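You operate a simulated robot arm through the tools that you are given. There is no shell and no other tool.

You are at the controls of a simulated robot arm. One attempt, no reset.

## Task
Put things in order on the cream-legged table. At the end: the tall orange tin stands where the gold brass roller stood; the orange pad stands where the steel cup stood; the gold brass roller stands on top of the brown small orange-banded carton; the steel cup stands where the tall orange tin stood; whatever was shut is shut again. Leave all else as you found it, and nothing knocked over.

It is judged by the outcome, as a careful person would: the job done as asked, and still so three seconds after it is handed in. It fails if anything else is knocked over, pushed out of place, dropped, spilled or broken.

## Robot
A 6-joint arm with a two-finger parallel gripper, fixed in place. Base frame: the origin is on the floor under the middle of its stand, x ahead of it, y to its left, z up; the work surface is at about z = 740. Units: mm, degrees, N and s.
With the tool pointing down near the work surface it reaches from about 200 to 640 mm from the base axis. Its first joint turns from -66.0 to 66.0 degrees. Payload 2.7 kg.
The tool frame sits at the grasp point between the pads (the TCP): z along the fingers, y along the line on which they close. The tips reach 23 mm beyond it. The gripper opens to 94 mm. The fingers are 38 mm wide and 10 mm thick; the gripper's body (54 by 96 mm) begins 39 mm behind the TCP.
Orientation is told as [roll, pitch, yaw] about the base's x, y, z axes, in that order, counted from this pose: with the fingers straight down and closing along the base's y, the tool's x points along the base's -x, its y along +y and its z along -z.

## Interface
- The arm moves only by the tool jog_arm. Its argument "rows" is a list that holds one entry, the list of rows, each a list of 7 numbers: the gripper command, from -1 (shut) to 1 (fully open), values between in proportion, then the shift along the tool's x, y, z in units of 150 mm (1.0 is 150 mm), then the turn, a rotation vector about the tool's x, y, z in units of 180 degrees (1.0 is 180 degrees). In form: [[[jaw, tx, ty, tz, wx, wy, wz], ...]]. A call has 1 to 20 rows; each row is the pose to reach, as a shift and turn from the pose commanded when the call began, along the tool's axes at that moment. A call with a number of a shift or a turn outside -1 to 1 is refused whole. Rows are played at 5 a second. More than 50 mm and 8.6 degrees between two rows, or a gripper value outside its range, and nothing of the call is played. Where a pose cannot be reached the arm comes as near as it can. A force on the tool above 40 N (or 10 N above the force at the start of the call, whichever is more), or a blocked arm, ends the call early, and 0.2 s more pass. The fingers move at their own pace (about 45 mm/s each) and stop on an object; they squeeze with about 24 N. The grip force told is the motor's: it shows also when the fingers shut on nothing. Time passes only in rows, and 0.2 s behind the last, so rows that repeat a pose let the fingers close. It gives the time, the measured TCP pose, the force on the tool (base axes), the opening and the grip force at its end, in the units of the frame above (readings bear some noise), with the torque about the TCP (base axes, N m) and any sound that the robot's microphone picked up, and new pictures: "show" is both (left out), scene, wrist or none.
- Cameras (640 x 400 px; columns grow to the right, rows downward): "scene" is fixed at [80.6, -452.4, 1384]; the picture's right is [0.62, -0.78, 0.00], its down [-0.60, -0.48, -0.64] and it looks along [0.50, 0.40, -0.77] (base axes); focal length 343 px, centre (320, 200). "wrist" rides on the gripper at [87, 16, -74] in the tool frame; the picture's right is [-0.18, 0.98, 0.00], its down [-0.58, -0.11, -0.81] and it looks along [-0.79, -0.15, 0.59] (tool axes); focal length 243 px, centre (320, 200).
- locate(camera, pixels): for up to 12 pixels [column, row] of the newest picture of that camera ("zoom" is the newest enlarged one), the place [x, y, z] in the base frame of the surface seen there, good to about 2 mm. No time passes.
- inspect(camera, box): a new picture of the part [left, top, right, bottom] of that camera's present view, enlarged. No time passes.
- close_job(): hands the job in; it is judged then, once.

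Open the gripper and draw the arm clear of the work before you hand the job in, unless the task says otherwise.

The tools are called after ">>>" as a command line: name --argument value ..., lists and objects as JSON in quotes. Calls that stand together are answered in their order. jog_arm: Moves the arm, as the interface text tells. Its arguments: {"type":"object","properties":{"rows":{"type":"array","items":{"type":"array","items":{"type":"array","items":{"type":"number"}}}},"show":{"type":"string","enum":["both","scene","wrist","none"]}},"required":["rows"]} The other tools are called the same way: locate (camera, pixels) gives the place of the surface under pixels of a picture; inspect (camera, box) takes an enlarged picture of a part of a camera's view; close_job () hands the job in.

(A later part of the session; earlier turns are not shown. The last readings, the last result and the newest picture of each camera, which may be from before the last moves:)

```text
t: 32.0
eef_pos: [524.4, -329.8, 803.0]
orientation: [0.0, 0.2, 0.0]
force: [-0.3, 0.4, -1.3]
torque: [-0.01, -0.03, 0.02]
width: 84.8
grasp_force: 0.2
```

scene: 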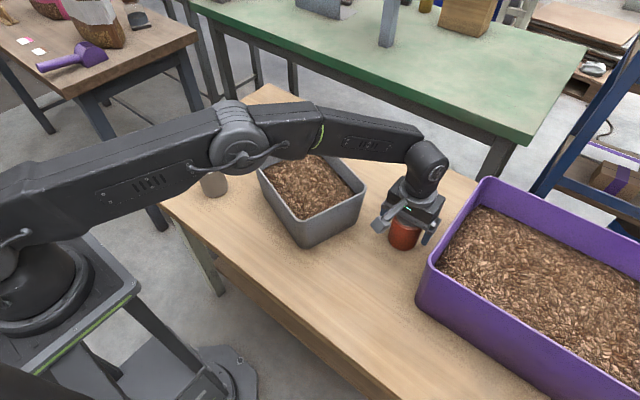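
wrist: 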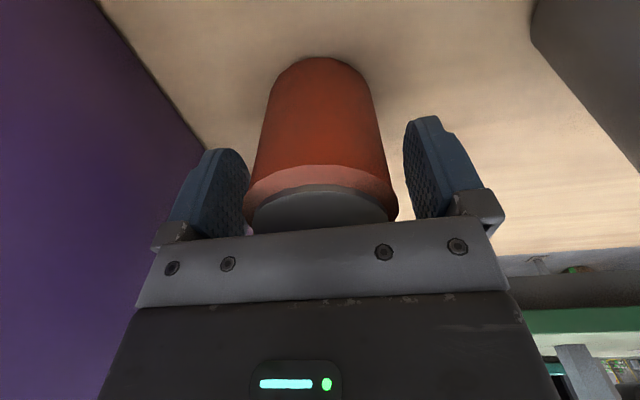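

The tin is centred between the fingers with no contact. Closing on its body.

>>> jog_arm --rows '[[[0.55, 0, 0, 0, 0, 0, 0], [0.4, 0, 0, 0, 0, 0, 0], [0.25, 0, 0, 0, 0, 0, 0], [0, 0, 0, 0, 0, 0, 0], [-1, 0, 0, 0, 0, 0, 0], [-1, 0, 0, 0, 0, 0, 0], [-1, 0, 0, 0, 0, 0, 0]]]' --show "wrist"

```text
t: 33.6
eef_pos: [524.8, -330.1, 803.2]
orientation: [-0.1, 0.1, 0.0]
force: [-0.3, 1.6, -0.1]
torque: [-0.02, 0.02, 0.0]
width: 63.4
grasp_force: 23.9
```

wrist: 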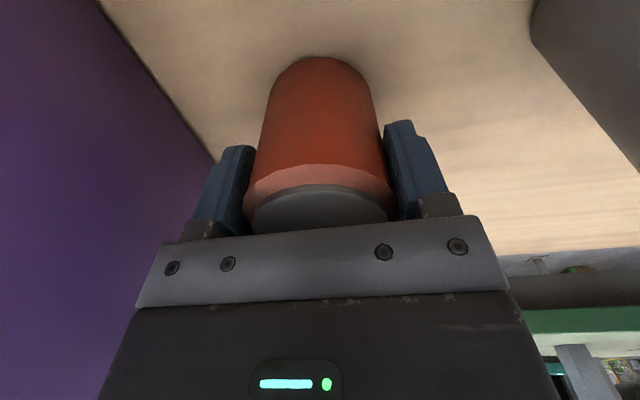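

Gripped at 63.4 mm, 24 N. I lift slowly by about 60 mm and check that it holds.

>>> jog_arm --rows '[[[-1, 0, 0, -0.02, 0, 0, 0], [-1, 0, 0, -0.06, 0, 0, 0], [-1, 0, 0, -0.13, 0, 0, 0], [-1, 0, 0, -0.22, 0, 0, 0], [-1, 0, 0, -0.32, 0, 0, 0], [-1, 0, 0, -0.4, 0, 0, 0], [-1, 0, 0, -0.4, 0, 0, 0]]]'

```text
t: 35.2
eef_pos: [524.3, -329.5, 862.9]
orientation: [-0.1, 0.2, 0.1]
force: [-0.1, -0.4, -1.1]
torque: [0.01, 0.01, -0.01]
width: 63.5
grasp_force: 23.7
```

scene: 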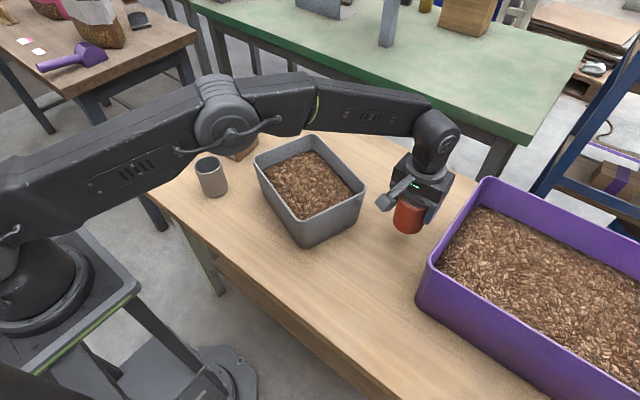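
wrist: 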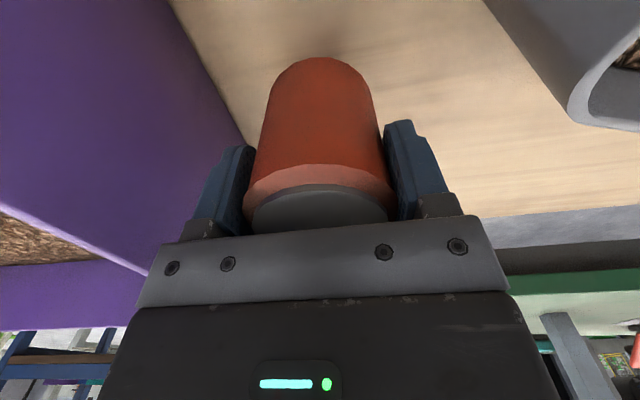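

Holding firmly. I move along the corridor between the bins to the roller's old spot (363,−310.5), first 150 mm in −x.

>>> jog_arm --rows '[[[-1, 0.06, 0.01, 0, 0, 0, 0], [-1, 0.18, 0.03, 0, 0, 0, 0], [-1, 0.34, 0.05, 0, 0, 0, 0], [-1, 0.52, 0.07, 0, 0, 0, 0], [-1, 0.7, 0.1, 0, 0, 0, 0], [-1, 0.86, 0.12, 0, 0, 0, 0], [-1, 0.96, 0.13, 0, 0, 0, 0], [-1, 1.0, 0.132, 0, 0, 0, 0], [-1, 1.0, 0.132, 0, 0, 0, 0]]]'

```text
t: 37.2
eef_pos: [375.0, -311.1, 863.2]
orientation: [-0.1, 0.2, 0.0]
force: [0.6, 0.4, -2.4]
torque: [0.01, -0.04, 0.02]
width: 63.4
grasp_force: 24.1
```

scene: 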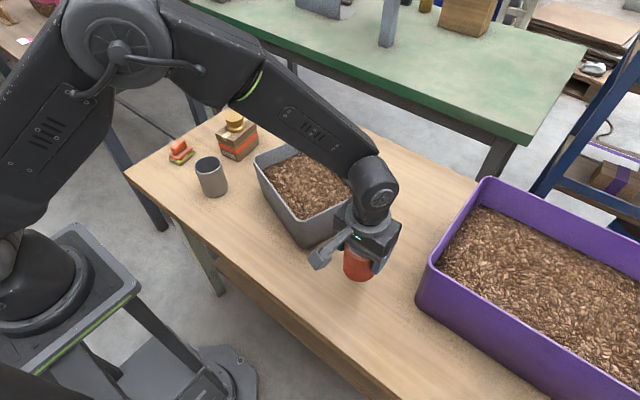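
wrist: 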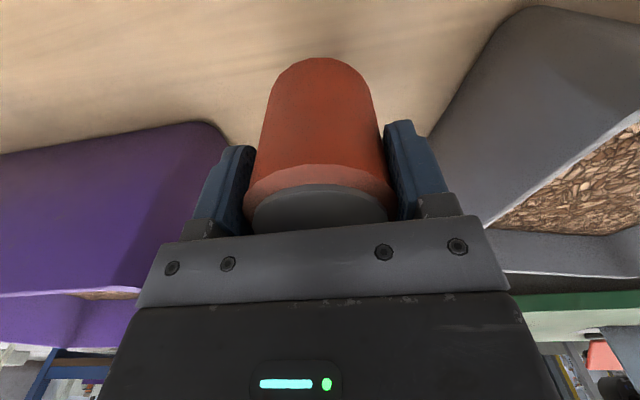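

Clear on both sides. I shift the last 10.5 mm and lower to about 3 mm above the table.

>>> jog_arm --rows '[[[-1, 0.035, 0, 0, 0, 0, 0], [-1, 0.07, 0, 0.03, 0, 0, 0], [-1, 0.07, 0, 0.12, 0, 0, 0], [-1, 0.07, 0, 0.22, 0, 0, 0], [-1, 0.07, 0, 0.31, 0, 0, 0], [-1, 0.07, 0, 0.36, 0, 0, 0], [-1, 0.07, 0, 0.38, 0, 0, 0], [-1, 0.07, 0, 0.38, 0, 0, 0]]]' --show "none"

>>> jog_arm --rows '[[[-1, 0, 0, 0.005, 0, 0, 0], [-1, 0, 0, 0.01, 0, 0, 0], [-1, 0, 0, 0.015, 0, 0, 0], [-1, 0, 0, 0.015, 0, 0, 0]]]' --show "none"

```text
t: 39.0
eef_pos: [364.3, -310.5, 805.1]
orientation: [-0.1, 0.1, -0.1]
force: [0.0, 0.8, -1.5]
torque: [0.02, -0.02, -0.03]
width: 63.6
grasp_force: 24.3
```

```text
t: 40.0
eef_pos: [364.3, -311.2, 804.4]
orientation: [-0.1, 0.1, 0.0]
force: [0.4, 0.4, -1.8]
torque: [0.03, 0.01, 0.03]
width: 63.6
grasp_force: 24.0
```

No contact yet. I keep going down in sub-millimetre steps.

>>> jog_arm --rows '[[[-1, 0, 0, 0.003, 0, 0, 0], [-1, 0, 0, 0.006, 0, 0, 0], [-1, 0, 0, 0.006, 0, 0, 0]]]' --show "none"

```text
t: 40.8
eef_pos: [364.0, -310.9, 802.4]
orientation: [0.0, 0.1, 0.0]
force: [0.2, 0.6, -1.9]
torque: [0.03, 0.0, 0.0]
width: 63.6
grasp_force: 23.8
```

>>> jog_arm --rows '[[[-1, 0, 0, 0.003, 0, 0, 0], [-1, 0, 0, 0.005, 0, 0, 0], [-1, 0, 0, 0.005, 0, 0, 0]]]' --show "scene"

>>> inspect --camera "scene" --box '[310, 230, 410, 310]'

```text
t: 41.6
eef_pos: [364.8, -309.5, 803.1]
orientation: [0.0, 0.1, 0.1]
force: [-2.8, 2.8, 9.0]
torque: [0.13, 0.21, 0.04]
width: 63.4
grasp_force: 23.7
```

scene: 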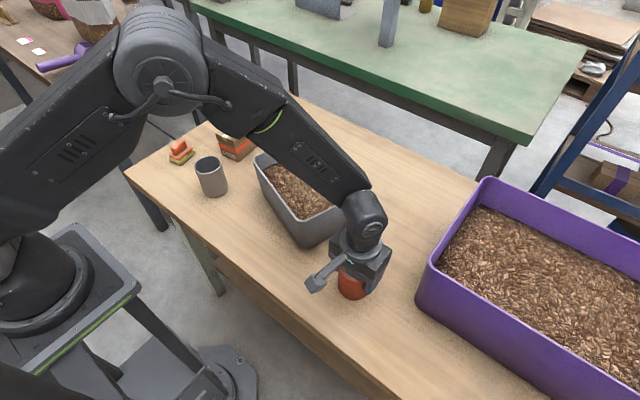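

```text
5.00 times, centred on (360, 270) of scene
```

zoom: 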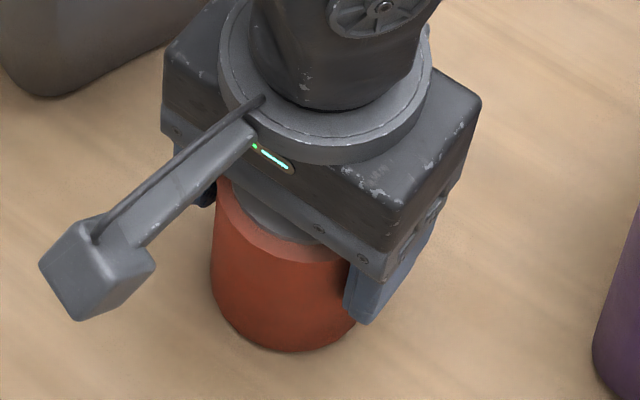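

Fz jumped to +9 N, so the tin is on the table. I open gradually.

>>> jog_arm --rows '[[[0.37, 0, 0, 0, 0, 0, 0], [0.42, 0, 0, 0, 0, 0, 0], [0.5, 0, 0, 0, 0, 0, 0], [0.65, 0, 0, 0, 0, 0, 0], [0.85, 0, 0, 0, 0, 0, 0], [0.85, 0, 0, 0, 0, 0, 0]]]' --show "wrist"

```text
t: 43.0
eef_pos: [364.3, -310.2, 802.5]
orientation: [0.0, 0.2, 0.0]
force: [0.5, 0.4, 1.0]
torque: [0.01, -0.02, 0.03]
width: 86.9
grasp_force: 0.0
```

wrist: 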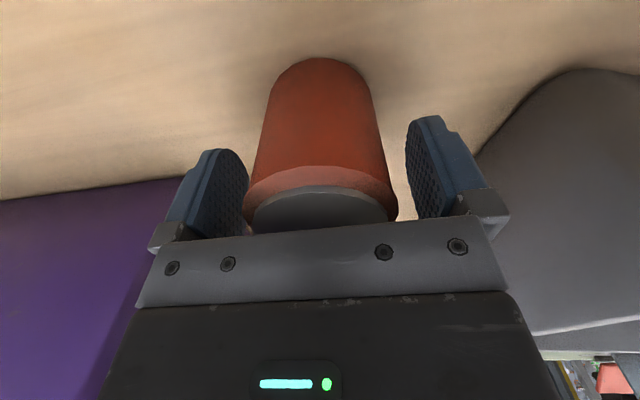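

Tin released and standing. I rise straight up 150 mm.

>>> jog_arm --rows '[[[0.95, 0, 0, -0.02, 0, 0, 0], [1, 0, 0, -0.08, 0, 0, 0], [1, 0, 0, -0.2, 0, 0, 0], [1, 0, 0, -0.4, 0, 0, 0], [1, 0, 0, -0.6, 0, 0, 0], [1, 0, 0, -0.8, 0, 0, 0], [1, 0, 0, -1.0, 0, 0, 0], [1, 0, 0, -1.0, 0, 0, 0]]]'

```text
t: 44.8
eef_pos: [363.6, -308.9, 952.4]
orientation: [0.1, 0.0, 0.0]
force: [-0.3, -0.4, 0.2]
torque: [-0.01, 0.02, 0.0]
width: 93.8
grasp_force: 0.0
```

scene: 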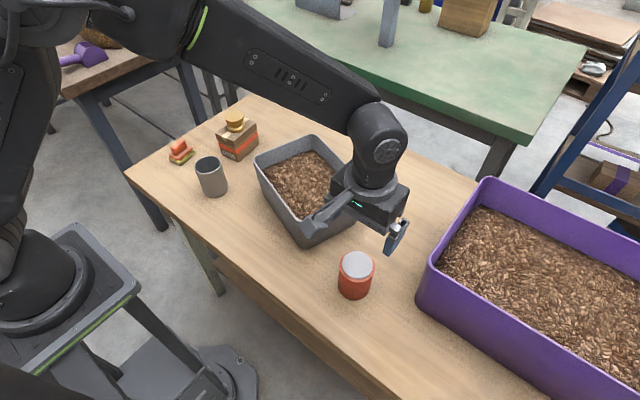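
wrist: 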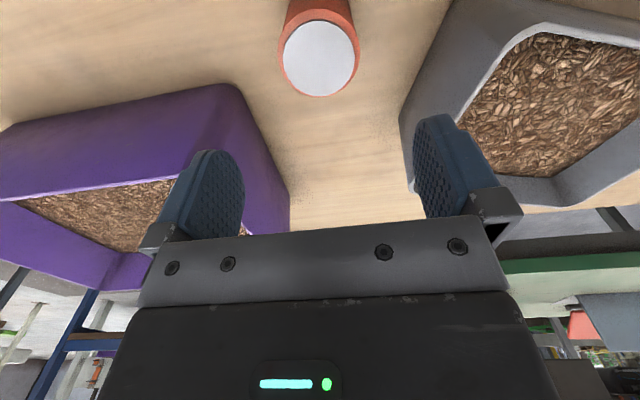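

The tin now stands at scene (355,275). I'll verify its position by measuring, and measure the cup again while it is unobstructed.

>>> inspect --camera "scene" --box '[310, 230, 410, 310]'

>>> locate --camera "scene" --pixels '[[356, 265], [342, 265], [371, 265], [356, 253], [356, 277], [355, 298]]'

>>> inspect --camera "scene" --box '[180, 140, 250, 210]'

```text
5.00 times, centred on (360, 270) of scene
```

zoom: 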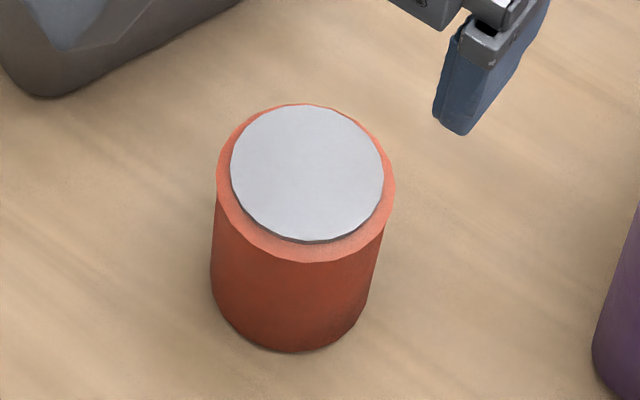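

```text
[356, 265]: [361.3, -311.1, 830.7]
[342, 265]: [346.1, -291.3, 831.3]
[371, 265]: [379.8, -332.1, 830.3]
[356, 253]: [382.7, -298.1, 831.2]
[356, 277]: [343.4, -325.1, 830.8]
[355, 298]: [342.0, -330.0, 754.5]
```

```text
5.71 times, centred on (215, 175) of scene
```

zoom: 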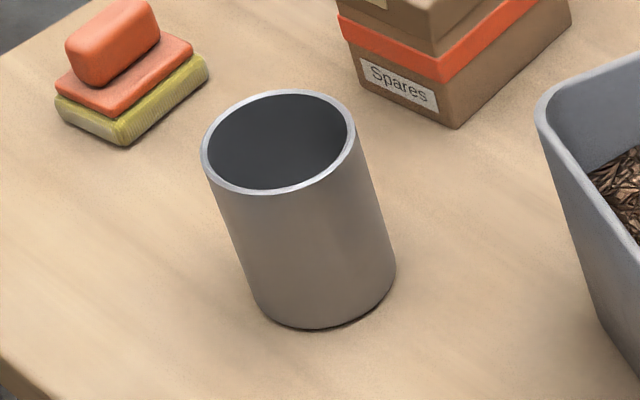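

The tin's centre measures (363,−312), the same as the roller's did. Now the cup rim in this zoom.

>>> locate --camera "zoom" --pixels '[[204, 155], [353, 128], [270, 92], [285, 190], [220, 180], [335, 100], [230, 105], [335, 165], [315, 325], [258, 300], [393, 275], [325, 220]]'

```text
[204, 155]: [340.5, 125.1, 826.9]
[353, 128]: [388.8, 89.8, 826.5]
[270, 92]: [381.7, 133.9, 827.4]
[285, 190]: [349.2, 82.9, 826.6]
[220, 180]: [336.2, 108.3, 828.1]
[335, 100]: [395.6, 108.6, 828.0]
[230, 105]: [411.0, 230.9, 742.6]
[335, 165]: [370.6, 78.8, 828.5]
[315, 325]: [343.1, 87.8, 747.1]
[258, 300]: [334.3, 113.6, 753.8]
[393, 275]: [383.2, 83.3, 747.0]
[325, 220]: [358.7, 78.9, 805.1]
```

Cup centre ≈(365.5,108.5), rim z 827, Ø≈60. I travel to it at z≈953 in three stages.

>>> jog_arm --rows '[[[1, 0, 0.15, 0, 0, 0, 0], [1, 0, 0.4, 0, 0, 0, 0], [1, 0, 0.65, 0, 0, 0, 0], [1, 0, 0.88, 0, 0, 0, 0], [1, 0, 0.95, 0, 0, 0, 0]]]' --show "none"

>>> jog_arm --rows '[[[1, 0, 0.15, 0, 0, 0, 0], [1, 0, 0.4, 0, 0, 0, 0], [1, 0, 0.65, 0, 0, 0, 0], [1, 0, 0.88, 0, 0, 0, 0], [1, 0, 0.95, 0, 0, 0, 0]]]' --show "none"

>>> jog_arm --rows '[[[1, 0, 0.15, 0, 0, 0, 0], [1, 0, 0.4, 0, 0, 0, 0], [1, -0.005, 0.65, 0, 0, 0, 0], [1, -0.013, 0.85, 0, 0, 0, 0], [1, -0.013, 0.895, 0, 0, 0, 0], [1, -0.013, 0.895, 0, 0, 0, 0]]]'

```text
t: 46.0
eef_pos: [365.8, -167.4, 953.7]
orientation: [0.0, 0.2, 0.0]
force: [-0.2, 0.3, -0.6]
torque: [0.0, -0.01, 0.01]
width: 94.0
grasp_force: 0.1
```

```text
t: 47.2
eef_pos: [363.4, -25.8, 953.4]
orientation: [0.0, 0.2, -0.1]
force: [-1.0, 0.8, 0.2]
torque: [-0.04, -0.03, -0.01]
width: 94.1
grasp_force: 0.0
```

```text
t: 48.6
eef_pos: [367.3, 111.1, 952.9]
orientation: [0.0, 0.1, 0.0]
force: [-0.5, 0.4, -0.5]
torque: [-0.02, 0.03, -0.01]
width: 94.0
grasp_force: 0.1
```

scene: 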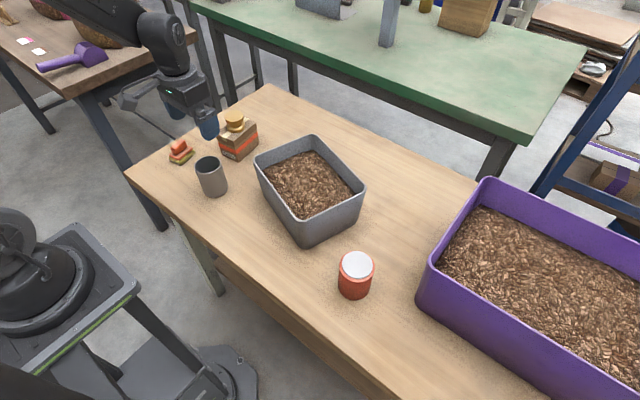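
wrist: 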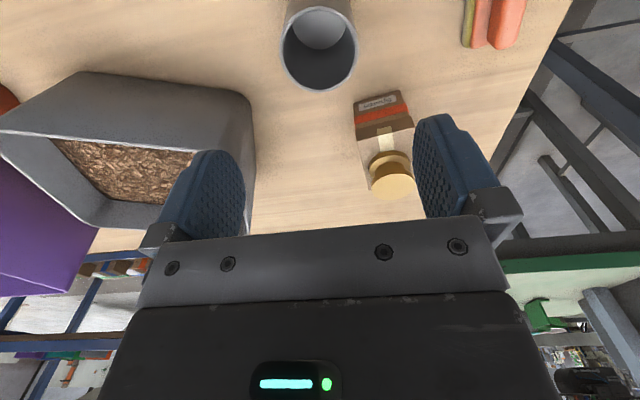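

The empty cup is seen at wrist (319,48); its bottom is visible inside. I'll measure its rim from here.

>>> locate --camera "wrist" --pixels '[[282, 45], [356, 45], [318, 90], [320, 8], [290, 72], [348, 72], [320, 30], [318, 60]]'

>>> inspect --camera "wrist" --box '[260, 0, 420, 100]'

```text
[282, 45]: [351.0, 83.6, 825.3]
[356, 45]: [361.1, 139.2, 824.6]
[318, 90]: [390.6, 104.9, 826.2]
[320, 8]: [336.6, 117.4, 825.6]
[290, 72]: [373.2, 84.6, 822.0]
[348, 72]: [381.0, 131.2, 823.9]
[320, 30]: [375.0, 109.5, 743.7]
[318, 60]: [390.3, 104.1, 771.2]
```

```text
4.00 times, centred on (340, 50) of wrist
```

zoom: 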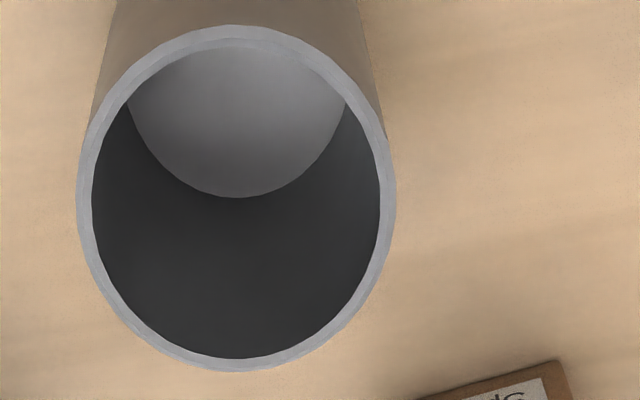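

Averaged cup centre is (364.6,109.8), within 1 mm of where I am. I descend 150 mm to TCP z≈803 around it.

>>> jog_arm --rows '[[[1, 0.006, 0.005, 0.15, 0, 0, 0], [1, 0.006, 0.005, 0.35, 0, 0, 0], [1, 0.006, 0.005, 0.55, 0, 0, 0], [1, 0.006, 0.005, 0.72, 0, 0, 0], [1, 0.006, 0.005, 0.85, 0, 0, 0], [1, 0.006, 0.005, 0.95, 0, 0, 0], [1, 0.006, 0.005, 1.0, 0, 0, 0], [1, 0.006, 0.005, 1.0, 0, 0, 0]]]'

```text
t: 50.4
eef_pos: [364.9, 109.3, 803.4]
orientation: [-0.1, 0.1, -0.1]
force: [-0.1, 0.6, 0.5]
torque: [0.0, 0.01, 0.02]
width: 94.2
grasp_force: 0.1
```

scene: 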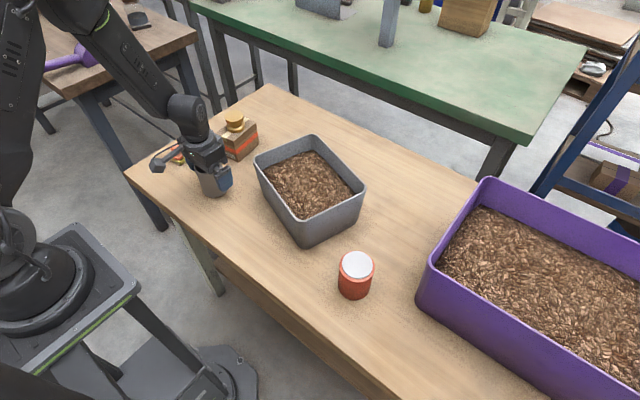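
wrist: 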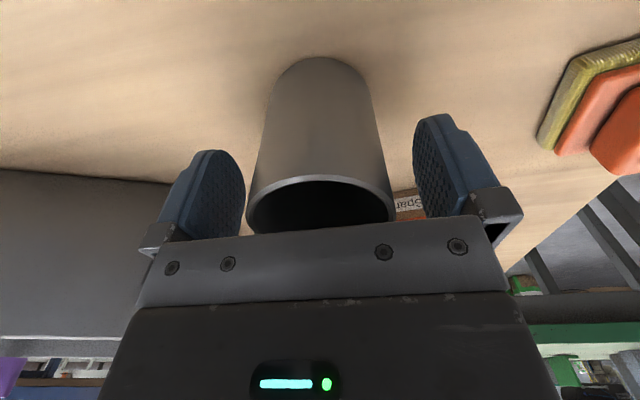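

The cup is centred between the pads with no contact. Closing on it.

>>> jog_arm --rows '[[[0.7, 0, 0, 0, 0, 0, 0], [0.5, 0, 0, 0, 0, 0, 0], [0.3, 0, 0, 0, 0, 0, 0], [0.1, 0, 0, 0, 0, 0, 0], [-1, 0, 0, 0, 0, 0, 0], [-1, 0, 0, 0, 0, 0, 0], [-1, 0, 0, 0, 0, 0, 0]]]' --show "wrist"

```text
t: 52.0
eef_pos: [365.5, 109.3, 803.4]
orientation: [0.0, 0.0, 0.0]
force: [0.6, 0.4, 0.4]
torque: [-0.03, 0.0, 0.0]
width: 60.7
grasp_force: 24.3
```

wrist: 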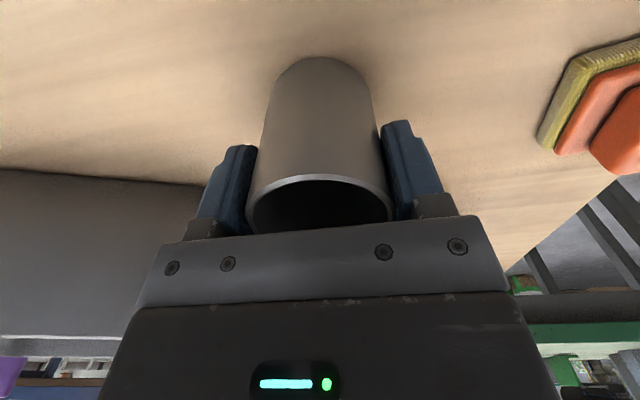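

Gripped at 60.7 mm, 24 N. I lift straight up 150 mm, gently at first.

>>> jog_arm --rows '[[[-1, 0, 0, -0.02, 0, 0, 0], [-1, 0, 0, -0.07, 0, 0, 0], [-1, 0, 0, -0.18, 0, 0, 0], [-1, 0, 0, -0.35, 0, 0, 0], [-1, 0, 0, -0.55, 0, 0, 0], [-1, 0, 0, -0.75, 0, 0, 0], [-1, 0, 0, -0.92, 0, 0, 0], [-1, 0, 0, -1.0, 0, 0, 0], [-1, 0, 0, -1.0, 0, 0, 0]]]'

```text
t: 54.0
eef_pos: [363.9, 109.4, 952.1]
orientation: [0.0, 0.0, -0.1]
force: [-0.5, 1.2, 0.0]
torque: [0.04, 0.0, -0.01]
width: 60.6
grasp_force: 24.2
```

scene: 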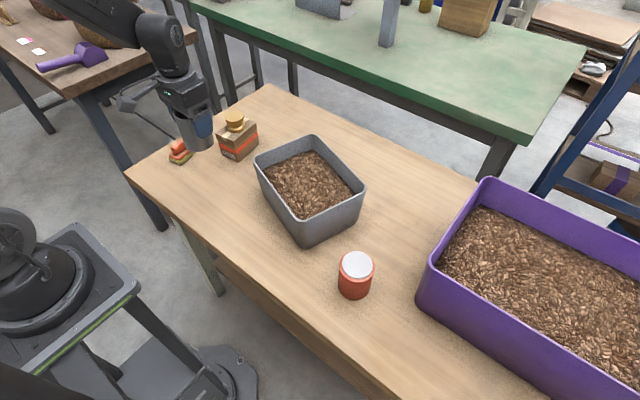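
wrist: 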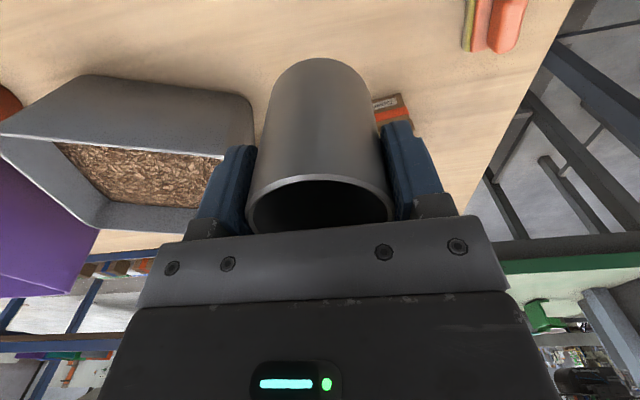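

Cup held. I carry it over the grey bin at z≈985 in two stages.

>>> jog_arm --rows '[[[-1, 0, -0.05, -0.1, 0, 0, 0], [-1, -0.03, -0.18, -0.18, 0, 0, 0], [-1, -0.09, -0.36, -0.213, 0, 0, 0], [-1, -0.15, -0.55, -0.213, 0, 0, 0], [-1, -0.21, -0.74, -0.213, 0, 0, 0], [-1, -0.27, -0.9, -0.213, 0, 0, 0], [-1, -0.3, -1.0, -0.213, 0, 0, 0], [-1, -0.3, -1.0, -0.213, 0, 0, 0]]]' --show "none"

>>> jog_arm --rows '[[[-1, -0.03, -0.1, 0, 0, 0, 0], [-1, -0.09, -0.28, 0, 0, 0, 0], [-1, -0.15, -0.48, 0, 0, 0, 0], [-1, -0.21, -0.68, 0, 0, 0, 0], [-1, -0.27, -0.88, 0, 0, 0, 0], [-1, -0.3, -1.0, 0, 0, 0, 0], [-1, -0.3, -1.0, 0, 0, 0, 0]]]'

```text
t: 55.8
eef_pos: [411.5, -40.7, 983.6]
orientation: [0.1, 0.2, 0.0]
force: [0.0, 0.5, -0.1]
torque: [0.02, 0.01, -0.03]
width: 60.9
grasp_force: 24.3
```

```text
t: 57.4
eef_pos: [456.4, -192.3, 985.2]
orientation: [0.0, 0.1, 0.0]
force: [-0.6, 1.0, -0.9]
torque: [0.03, -0.01, -0.04]
width: 60.6
grasp_force: 23.9
```

scene: 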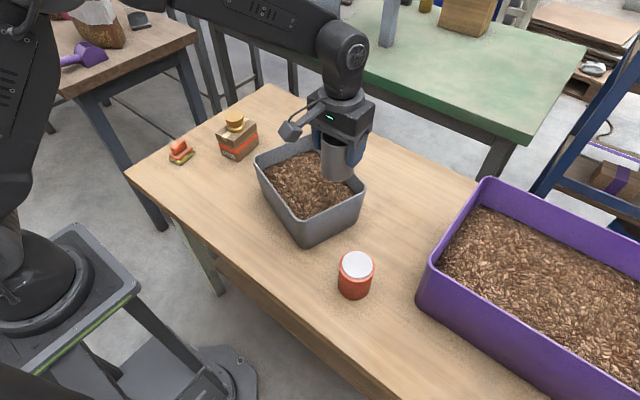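
wrist: 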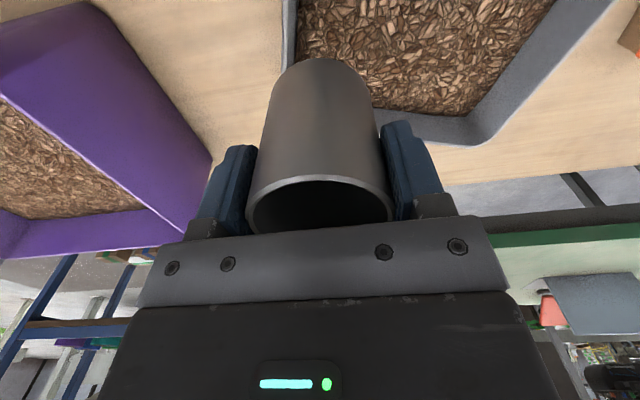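

The cup is over the grey bin, high and steady. I carry on over its right wall to the tin's old spot (523.5,−330.3), coming down to z≈930 once past the rim.

>>> jog_arm --rows '[[[-1, -0.03, -0.1, 0, 0, 0, 0], [-1, -0.08, -0.28, 0, 0, 0, 0], [-1, -0.12, -0.46, 0, 0, 0, 0], [-1, -0.17, -0.64, 0.02, 0, 0, 0], [-1, -0.25, -0.77, 0.12, 0, 0, 0], [-1, -0.35, -0.86, 0.25, 0, 0, 0], [-1, -0.44, -0.92, 0.34, 0, 0, 0], [-1, -0.463, -0.932, 0.367, 0, 0, 0], [-1, -0.463, -0.932, 0.367, 0, 0, 0]]]'

```text
t: 59.4
eef_pos: [524.3, -331.4, 929.3]
orientation: [0.0, 0.0, 0.0]
force: [-0.3, 0.9, -1.2]
torque: [0.0, 0.01, 0.01]
width: 60.8
grasp_force: 23.8
```

scene: 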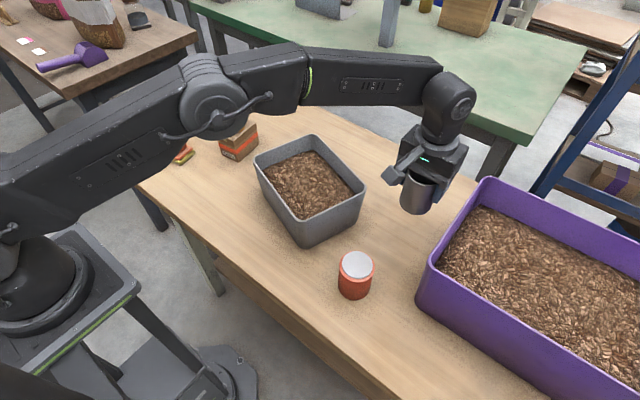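
wrist: 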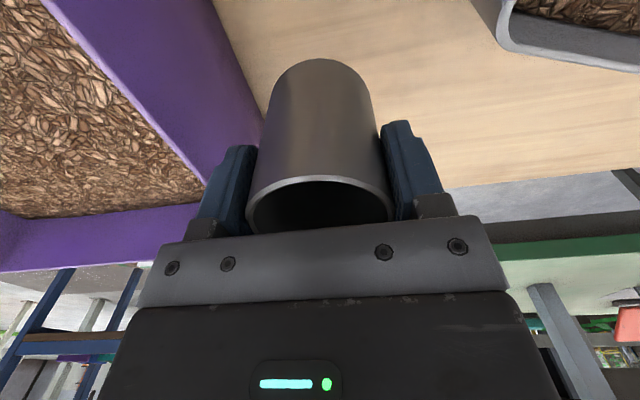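

Positioned above the tin's old spot. I lower to about 3 mm above the table.

>>> jog_arm --rows '[[[-1, 0, 0, 0.1, 0, 0, 0], [-1, 0, 0, 0.25, 0, 0, 0], [-1, 0, 0, 0.42, 0, 0, 0], [-1, 0, 0, 0.58, 0, 0, 0], [-1, 0, 0, 0.7, 0, 0, 0], [-1, 0, 0, 0.78, 0, 0, 0], [-1, 0, 0, 0.82, 0, 0, 0], [-1, 0, 0, 0.825, 0, 0, 0], [-1, 0, 0, 0.825, 0, 0, 0]]]' --show "scene"

```text
t: 61.4
eef_pos: [523.8, -331.6, 805.2]
orientation: [-0.1, 0.1, 0.0]
force: [-0.3, -0.8, -0.7]
torque: [0.01, -0.01, 0.0]
width: 60.9
grasp_force: 23.9
```

scene: 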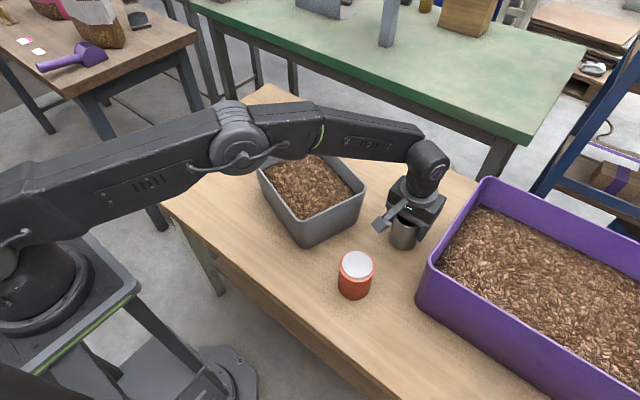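

Almost down and free of contact. I lower in small steps, watching the force.

>>> jog_arm --rows '[[[-1, 0, 0, 0.005, 0, 0, 0], [-1, 0, 0, 0.01, 0, 0, 0], [-1, 0, 0, 0.014, 0, 0, 0], [-1, 0, 0, 0.014, 0, 0, 0]]]' --show "none"

```text
t: 62.4
eef_pos: [524.2, -331.1, 803.2]
orientation: [-0.1, 0.1, 0.0]
force: [-0.2, -0.3, -1.1]
torque: [0.03, -0.04, -0.01]
width: 60.8
grasp_force: 23.8
```

>>> jog_arm --rows '[[[-1, 0, 0, 0.003, 0, 0, 0], [-1, 0, 0, 0.006, 0, 0, 0], [-1, 0, 0, 0.006, 0, 0, 0]]]' --show "none"

```text
t: 63.2
eef_pos: [525.1, -330.7, 803.4]
orientation: [0.0, 0.1, 0.0]
force: [-1.1, -0.1, 2.7]
torque: [-0.02, 0.08, 0.01]
width: 60.8
grasp_force: 23.9
```

Fz rose to +2.7 N, so the cup touches the table. I release gradually, opening to only about 84 mm because of the purple wall.

>>> jog_arm --rows '[[[0.32, 0, 0, 0, 0, 0, 0], [0.37, 0, 0, 0, 0, 0, 0], [0.45, 0, 0, 0, 0, 0, 0], [0.6, 0, 0, 0, 0, 0, 0], [0.8, 0, 0, 0, 0, 0, 0], [0.8, 0, 0, 0, 0, 0, 0]]]' --show "wrist"

```text
t: 64.6
eef_pos: [524.5, -329.6, 802.4]
orientation: [0.0, 0.1, 0.0]
force: [0.1, -1.0, 0.5]
torque: [0.0, -0.02, 0.01]
width: 84.5
grasp_force: 0.0
```

wrist: 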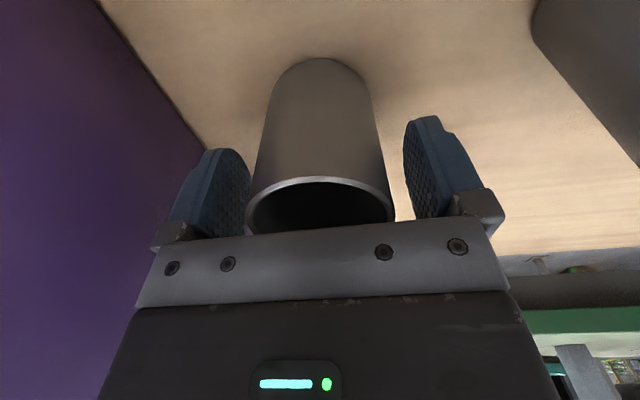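

Released, with the cup standing. I rise straight up to z≈931.

>>> jog_arm --rows '[[[0.8, 0, 0, -0.02, 0, 0, 0], [0.8, 0, 0, -0.08, 0, 0, 0], [0.8, 0, 0, -0.2, 0, 0, 0], [0.8, 0, 0, -0.4, 0, 0, 0], [0.8, 0, 0, -0.6, 0, 0, 0], [0.8, 0, 0, -0.78, 0, 0, 0], [0.8, 0, 0, -0.85, 0, 0, 0], [0.8, 0, 0, -0.85, 0, 0, 0]]]'

```text
t: 66.4
eef_pos: [523.5, -329.8, 929.5]
orientation: [0.0, 0.1, 0.1]
force: [0.2, 0.6, -0.6]
torque: [-0.01, 0.02, -0.03]
width: 84.5
grasp_force: 0.0
```

scene: 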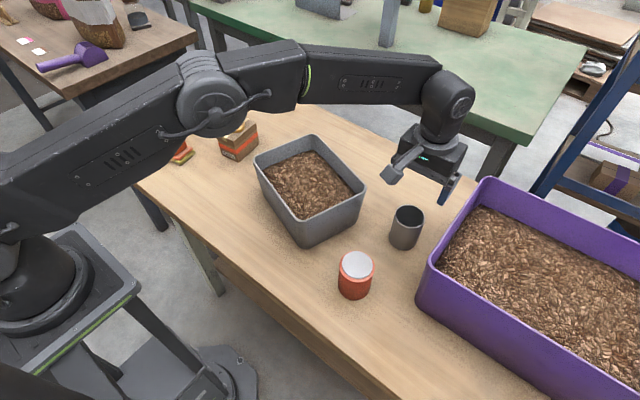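
wrist: 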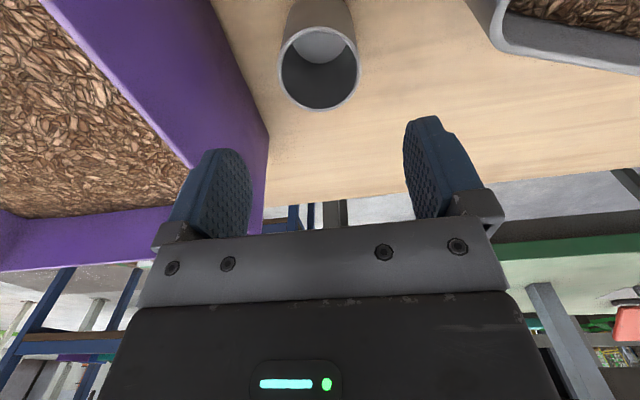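

The cup stands at the tin's old place, scene (406,227). Next the pad: I return over the grey bin to the left side in stages, ending a bit behind the pad so the wrist camera can see it.

>>> jog_arm --rows '[[[1, 0.05, 0.05, -0.15, 0, 0, 0], [1, 0.12, 0.15, -0.28, 0, 0, 0], [1, 0.22, 0.35, -0.3, 0, 0, 0], [1, 0.32, 0.58, -0.3, 0, 0, 0], [1, 0.4, 0.8, -0.3, 0, 0, 0], [1, 0.42, 0.87, -0.3, 0, 0, 0]]]' --show "none"

>>> jog_arm --rows '[[[1, 0.08, 0.15, 0, 0, 0, 0], [1, 0.18, 0.4, 0, 0, 0, 0], [1, 0.28, 0.65, 0, 0, 0, 0], [1, 0.38, 0.88, 0, 0, 0, 0], [1, 0.4, 1.0, 0, 0, 0, 0]]]' --show "none"

>>> jog_arm --rows '[[[1, 0.08, 0.15, 0, 0, 0, 0], [1, 0.18, 0.4, 0, 0, 0, 0], [1, 0.28, 0.65, 0, 0, 0, 0], [1, 0.38, 0.88, 0, 0, 0, 0], [1, 0.4, 1.0, 0, 0, 0, 0]]]' --show "none"

>>> jog_arm --rows '[[[1, 0.08, 0.15, 0, 0, 0, 0], [1, 0.18, 0.35, 0, 0, 0, 0], [1, 0.28, 0.55, 0, 0, 0, 0], [1, 0.37, 0.7, 0.05, 0, 0, 0], [1, 0.4, 0.77, 0.1, 0, 0, 0], [1, 0.4, 0.77, 0.1, 0, 0, 0]]]'

```text
t: 67.8
eef_pos: [462.4, -201.4, 975.0]
orientation: [-0.1, 0.0, -0.1]
force: [0.1, -0.5, 0.5]
torque: [0.02, -0.01, 0.0]
width: 94.0
grasp_force: 0.0
```

```text
t: 69.0
eef_pos: [400.4, -51.3, 974.2]
orientation: [0.0, 0.0, -0.1]
force: [0.6, 0.0, -0.4]
torque: [0.03, 0.0, -0.01]
width: 93.9
grasp_force: 0.0
```

```text
t: 70.2
eef_pos: [340.0, 100.8, 975.0]
orientation: [0.0, 0.2, 0.1]
force: [0.1, -1.4, 0.4]
torque: [-0.02, -0.01, -0.03]
width: 94.0
grasp_force: 0.1
```

```text
t: 71.6
eef_pos: [280.3, 214.5, 959.0]
orientation: [0.0, 0.1, -0.1]
force: [0.2, -0.2, 0.5]
torque: [-0.02, 0.03, -0.01]
width: 94.3
grasp_force: 0.0
```

scene: 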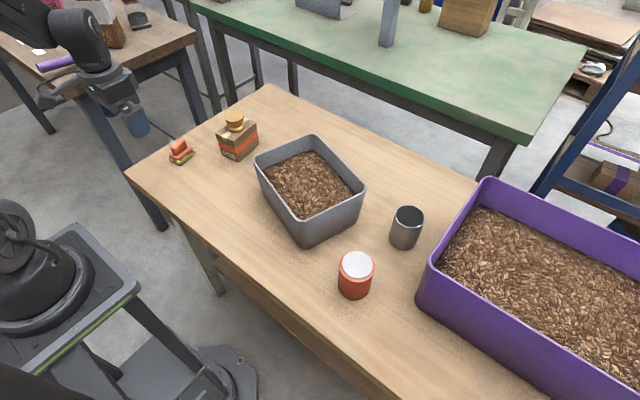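
wrist: 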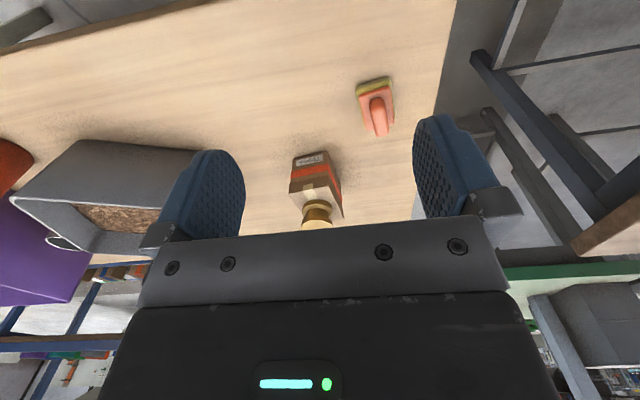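

The pad is at wrist (376,108). I'll enlarge it in both views and measure its handle and plate corners.

>>> inspect --camera "wrist" --box '[340, 65, 420, 145]'

>>> locate --camera "zoom" --pixels '[[320, 200]]'

```text
5.00 times, centred on (380, 105) of wrist
```

zoom: 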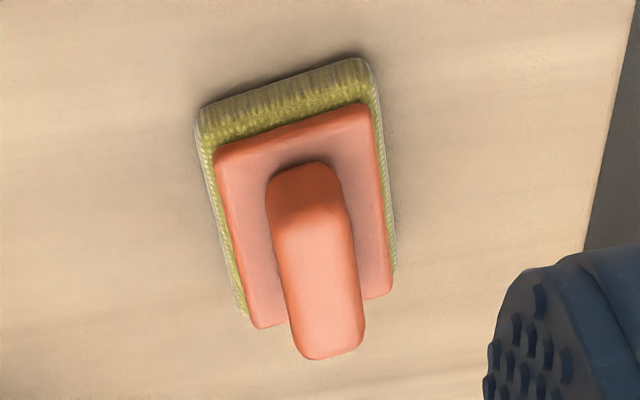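

```text
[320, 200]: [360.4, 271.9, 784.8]
```

>>> locate --camera "zoom" --pixels '[[218, 155], [366, 108], [390, 290], [256, 324], [200, 110], [366, 60], [288, 215], [352, 215], [300, 350], [362, 340], [310, 170], [330, 355]]'

>>> inspect --camera "scene" --box '[160, 130, 200, 170]'

```text
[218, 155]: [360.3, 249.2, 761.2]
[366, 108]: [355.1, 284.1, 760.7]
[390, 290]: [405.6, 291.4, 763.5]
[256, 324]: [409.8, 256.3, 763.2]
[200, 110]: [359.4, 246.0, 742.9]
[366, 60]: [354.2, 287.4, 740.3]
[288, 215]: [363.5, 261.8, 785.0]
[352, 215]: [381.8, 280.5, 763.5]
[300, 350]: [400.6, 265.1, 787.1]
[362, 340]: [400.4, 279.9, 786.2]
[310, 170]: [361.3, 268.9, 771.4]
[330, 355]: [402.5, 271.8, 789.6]
```

```text
10.00 times, centred on (180, 150) of scene
```

zoom: 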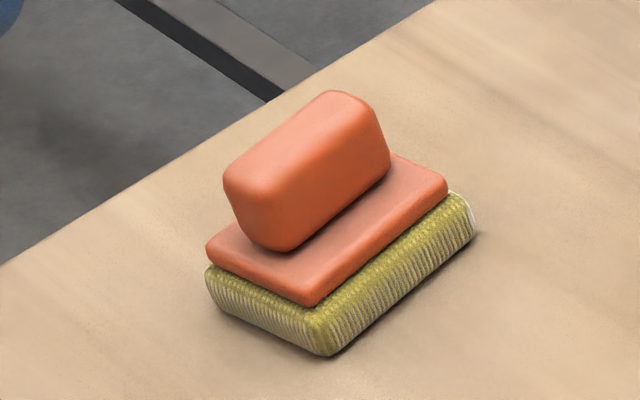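

>>> locate --camera "zoom" --pixels '[[209, 253], [313, 300], [444, 187], [400, 160], [230, 178], [335, 95], [375, 110], [385, 165], [268, 245], [300, 145], [325, 350], [470, 225]]'

```text
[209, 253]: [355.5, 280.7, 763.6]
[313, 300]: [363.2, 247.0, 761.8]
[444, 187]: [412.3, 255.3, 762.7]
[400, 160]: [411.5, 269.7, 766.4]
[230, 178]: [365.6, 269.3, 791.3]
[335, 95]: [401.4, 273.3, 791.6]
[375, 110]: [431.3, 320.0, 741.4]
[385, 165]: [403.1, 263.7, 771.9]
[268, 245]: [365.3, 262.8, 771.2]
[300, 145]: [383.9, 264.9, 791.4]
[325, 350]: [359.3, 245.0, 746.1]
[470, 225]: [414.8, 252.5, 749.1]
```

Averaging both views: pad centre ≈(383.3,269.1), turned about +9°, plate top z≈764, handle top z≈791. I go over it with a 9° yaw to match, jaw at about 60 mm, down to z≈850.

>>> jog_arm --rows '[[[0.8, -0.12, 0.06, 0, 0, 0, -0.01], [0.6, -0.3, 0.16, 0.08, 0, 0, -0.025], [0.4, -0.5, 0.26, 0.2, 0, 0, -0.04], [0.28, -0.65, 0.335, 0.38, 0, 0, -0.05], [0.28, -0.685, 0.356, 0.56, 0, 0, -0.05], [0.28, -0.685, 0.356, 0.7, 0, 0, -0.05], [0.28, -0.685, 0.356, 0.739, 0, 0, -0.05], [0.28, -0.685, 0.356, 0.739, 0, 0, -0.05]]]'

```text
t: 73.4
eef_pos: [383.3, 269.7, 849.8]
orientation: [0.1, 0.1, 8.9]
force: [0.6, -0.1, -0.2]
torque: [0.01, -0.01, 0.0]
width: 60.3
grasp_force: 0.1
```

scene: 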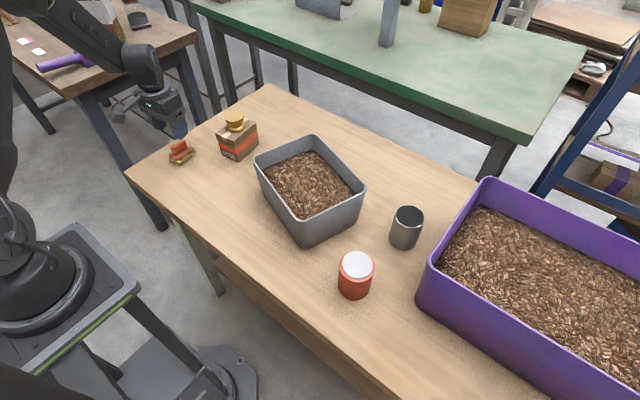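
wrist: 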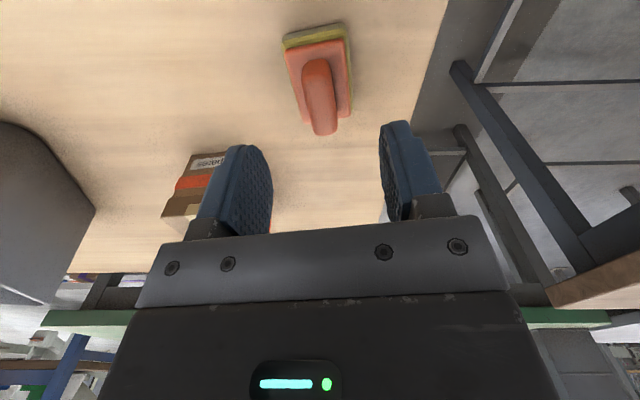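

The pad appears at wrist (319,80), between the fingers. I'll re-measure it closer up for exact centre and angle.

>>> inspect --camera "wrist" --box '[270, 10, 370, 150]'

```text
2.86 times, centred on (320, 80) of wrist
```

zoom: 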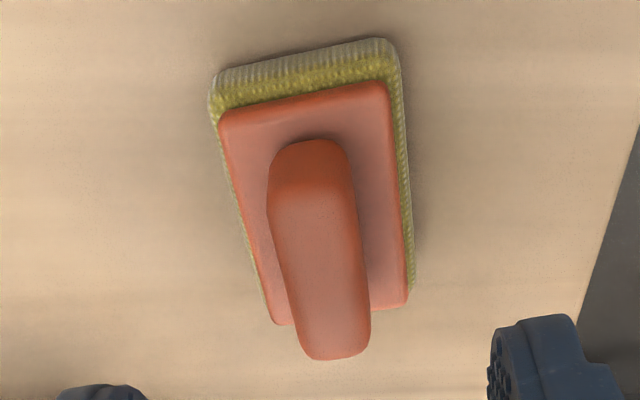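

>>> locate --camera "zoom" --pixels '[[222, 118], [384, 85], [404, 300], [275, 320], [275, 190], [348, 190], [290, 320], [368, 310], [330, 352], [305, 180], [320, 260], [310, 145]]'

```text
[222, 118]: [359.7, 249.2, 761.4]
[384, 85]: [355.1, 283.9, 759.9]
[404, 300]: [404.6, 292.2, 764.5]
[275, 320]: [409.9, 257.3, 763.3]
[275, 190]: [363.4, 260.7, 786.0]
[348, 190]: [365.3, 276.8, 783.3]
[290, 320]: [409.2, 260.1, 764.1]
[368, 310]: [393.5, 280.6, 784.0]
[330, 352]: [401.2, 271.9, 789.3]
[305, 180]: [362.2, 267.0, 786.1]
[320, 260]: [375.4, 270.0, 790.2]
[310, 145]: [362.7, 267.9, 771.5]
```

Angle 9.2° and centre agree with my pose. I descend to TCP z≈791, so the tips end about 4 mm above the plate on both sides of the handle.

>>> jog_arm --rows '[[[0.28, 0, 0, 0.12, 0, 0, 0], [0.28, 0, 0, 0.24, 0, 0, 0], [0.28, 0, 0, 0.33, 0, 0, 0], [0.28, 0, 0, 0.38, 0, 0, 0], [0.28, 0, 0, 0.395, 0, 0, 0], [0.28, 0, 0, 0.395, 0, 0, 0]]]'

>>> inspect --camera "scene" --box '[140, 110, 220, 190]'

```text
t: 74.8
eef_pos: [384.7, 268.2, 789.8]
orientation: [0.2, 0.1, 9.0]
force: [-0.1, -0.4, 0.4]
torque: [-0.05, 0.02, -0.03]
width: 60.6
grasp_force: 0.0
```

scene: 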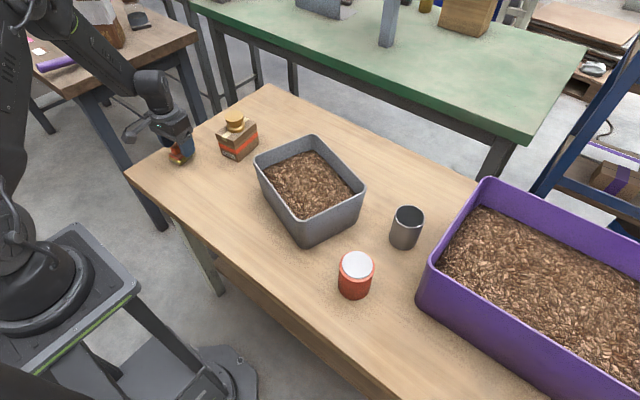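
wrist: 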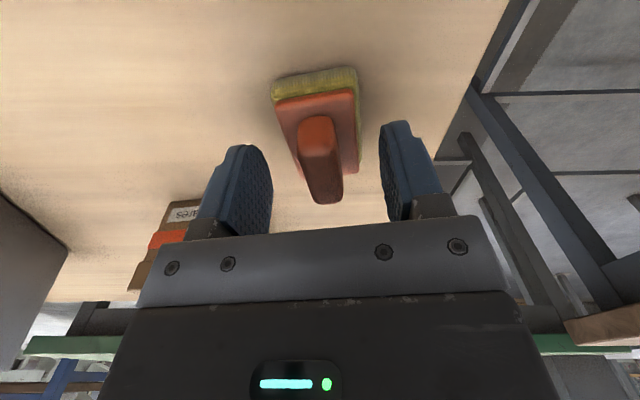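

```text
5.00 times, centred on (180, 150) of scene
```

zoom: 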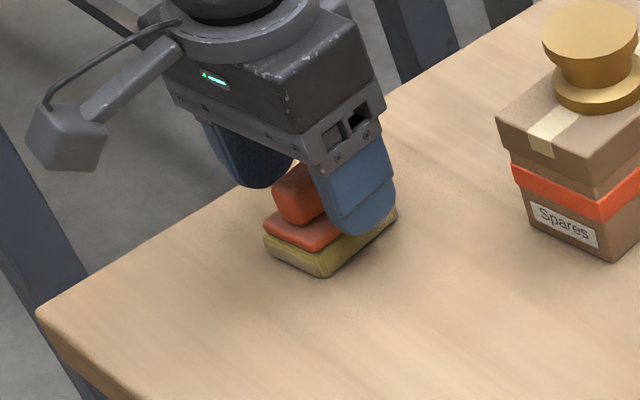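

The fingers straddle the handle without touching the plate. Closing slowly on the handle.

>>> jog_arm --rows '[[[0.1, 0, 0, 0, 0, 0, 0], [-0.1, 0, 0, 0, 0, 0, 0], [-0.3, 0, 0, 0, 0, 0, 0], [-0.5, 0, 0, 0, 0, 0, 0], [-0.7, 0, 0, 0, 0, 0, 0], [-1, 0, 0, 0, 0, 0, 0], [-1, 0, 0, 0, 0, 0, 0], [-1, 0, 0, 0, 0, 0, 0]]]'

>>> inspect --camera "scene" --box '[140, 110, 220, 190]'

```text
t: 76.6
eef_pos: [384.6, 269.4, 790.0]
orientation: [0.1, 0.2, 9.0]
force: [-0.1, 0.5, 0.6]
torque: [-0.01, -0.02, 0.02]
width: 17.5
grasp_force: 23.8
```

scene: 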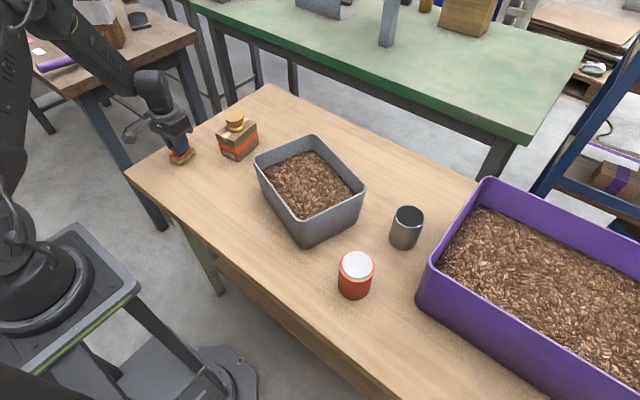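
wrist: 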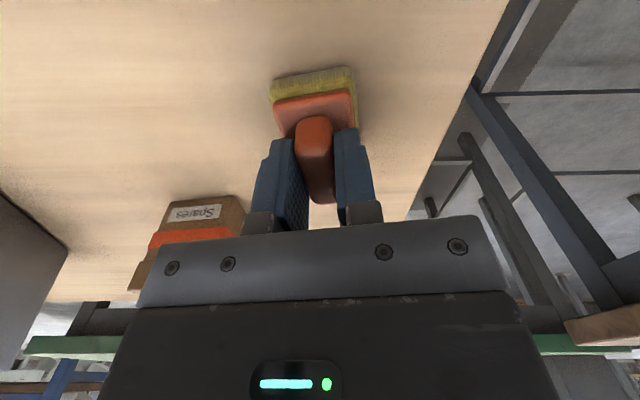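

```text
5.00 times, centred on (180, 150) of scene
```

zoom: 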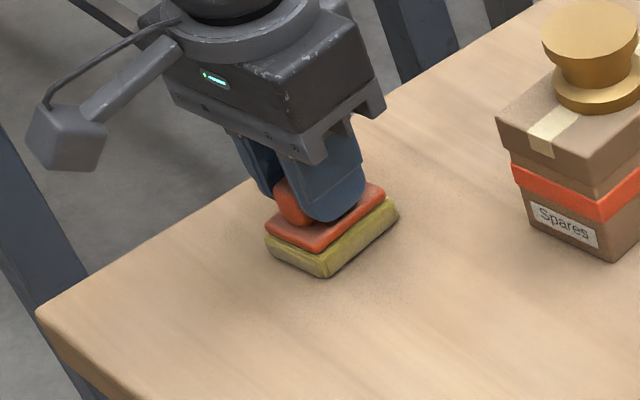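

Gripped at 17.5 mm, 24 N. Lifting about 80 mm gently.

>>> jog_arm --rows '[[[-1, 0, 0, -0.02, 0, 0, 0], [-1, 0, 0, -0.06, 0, 0, 0], [-1, 0, 0, -0.14, 0, 0, 0], [-1, 0, 0, -0.26, 0, 0, 0], [-1, 0, 0, -0.4, 0, 0, 0], [-1, 0, 0, -0.53, 0, 0, 0], [-1, 0, 0, -0.53, 0, 0, 0]]]'

>>> inspect --camera "scene" --box '[140, 90, 220, 170]'

```text
t: 78.2
eef_pos: [384.0, 269.2, 870.6]
orientation: [0.0, 0.1, 9.0]
force: [0.3, -0.3, -0.6]
torque: [0.01, 0.01, 0.0]
width: 17.3
grasp_force: 24.2
```

scene: 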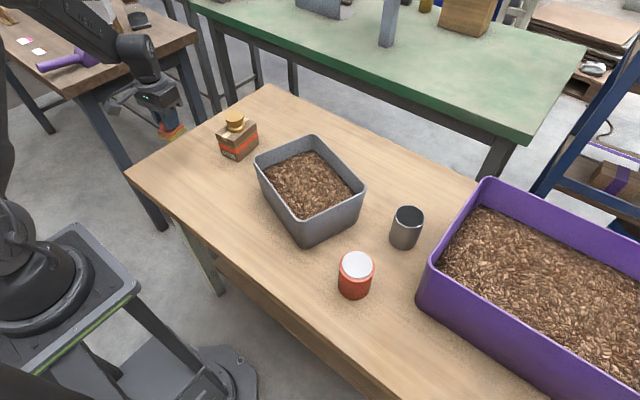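
wrist: 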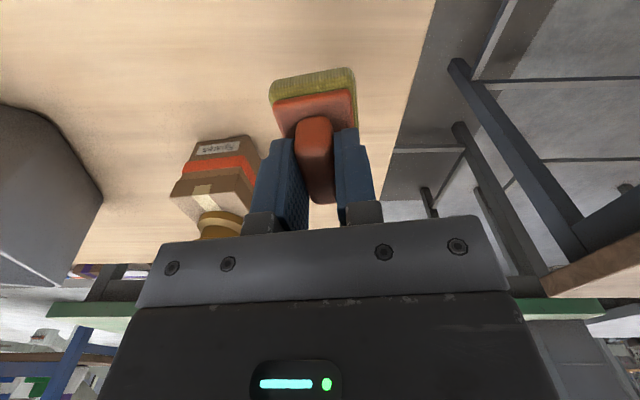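

```text
5.00 times, centred on (180, 130) of scene
```

zoom: 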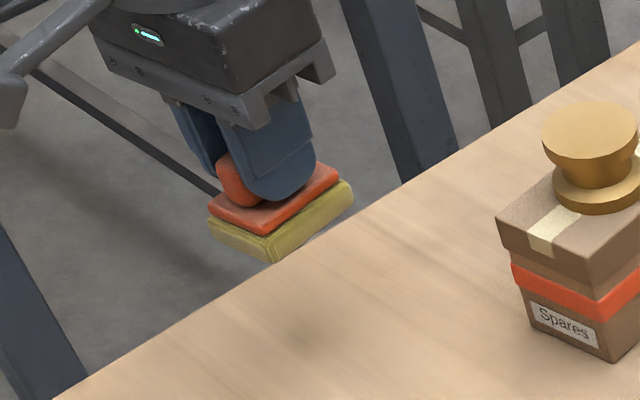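

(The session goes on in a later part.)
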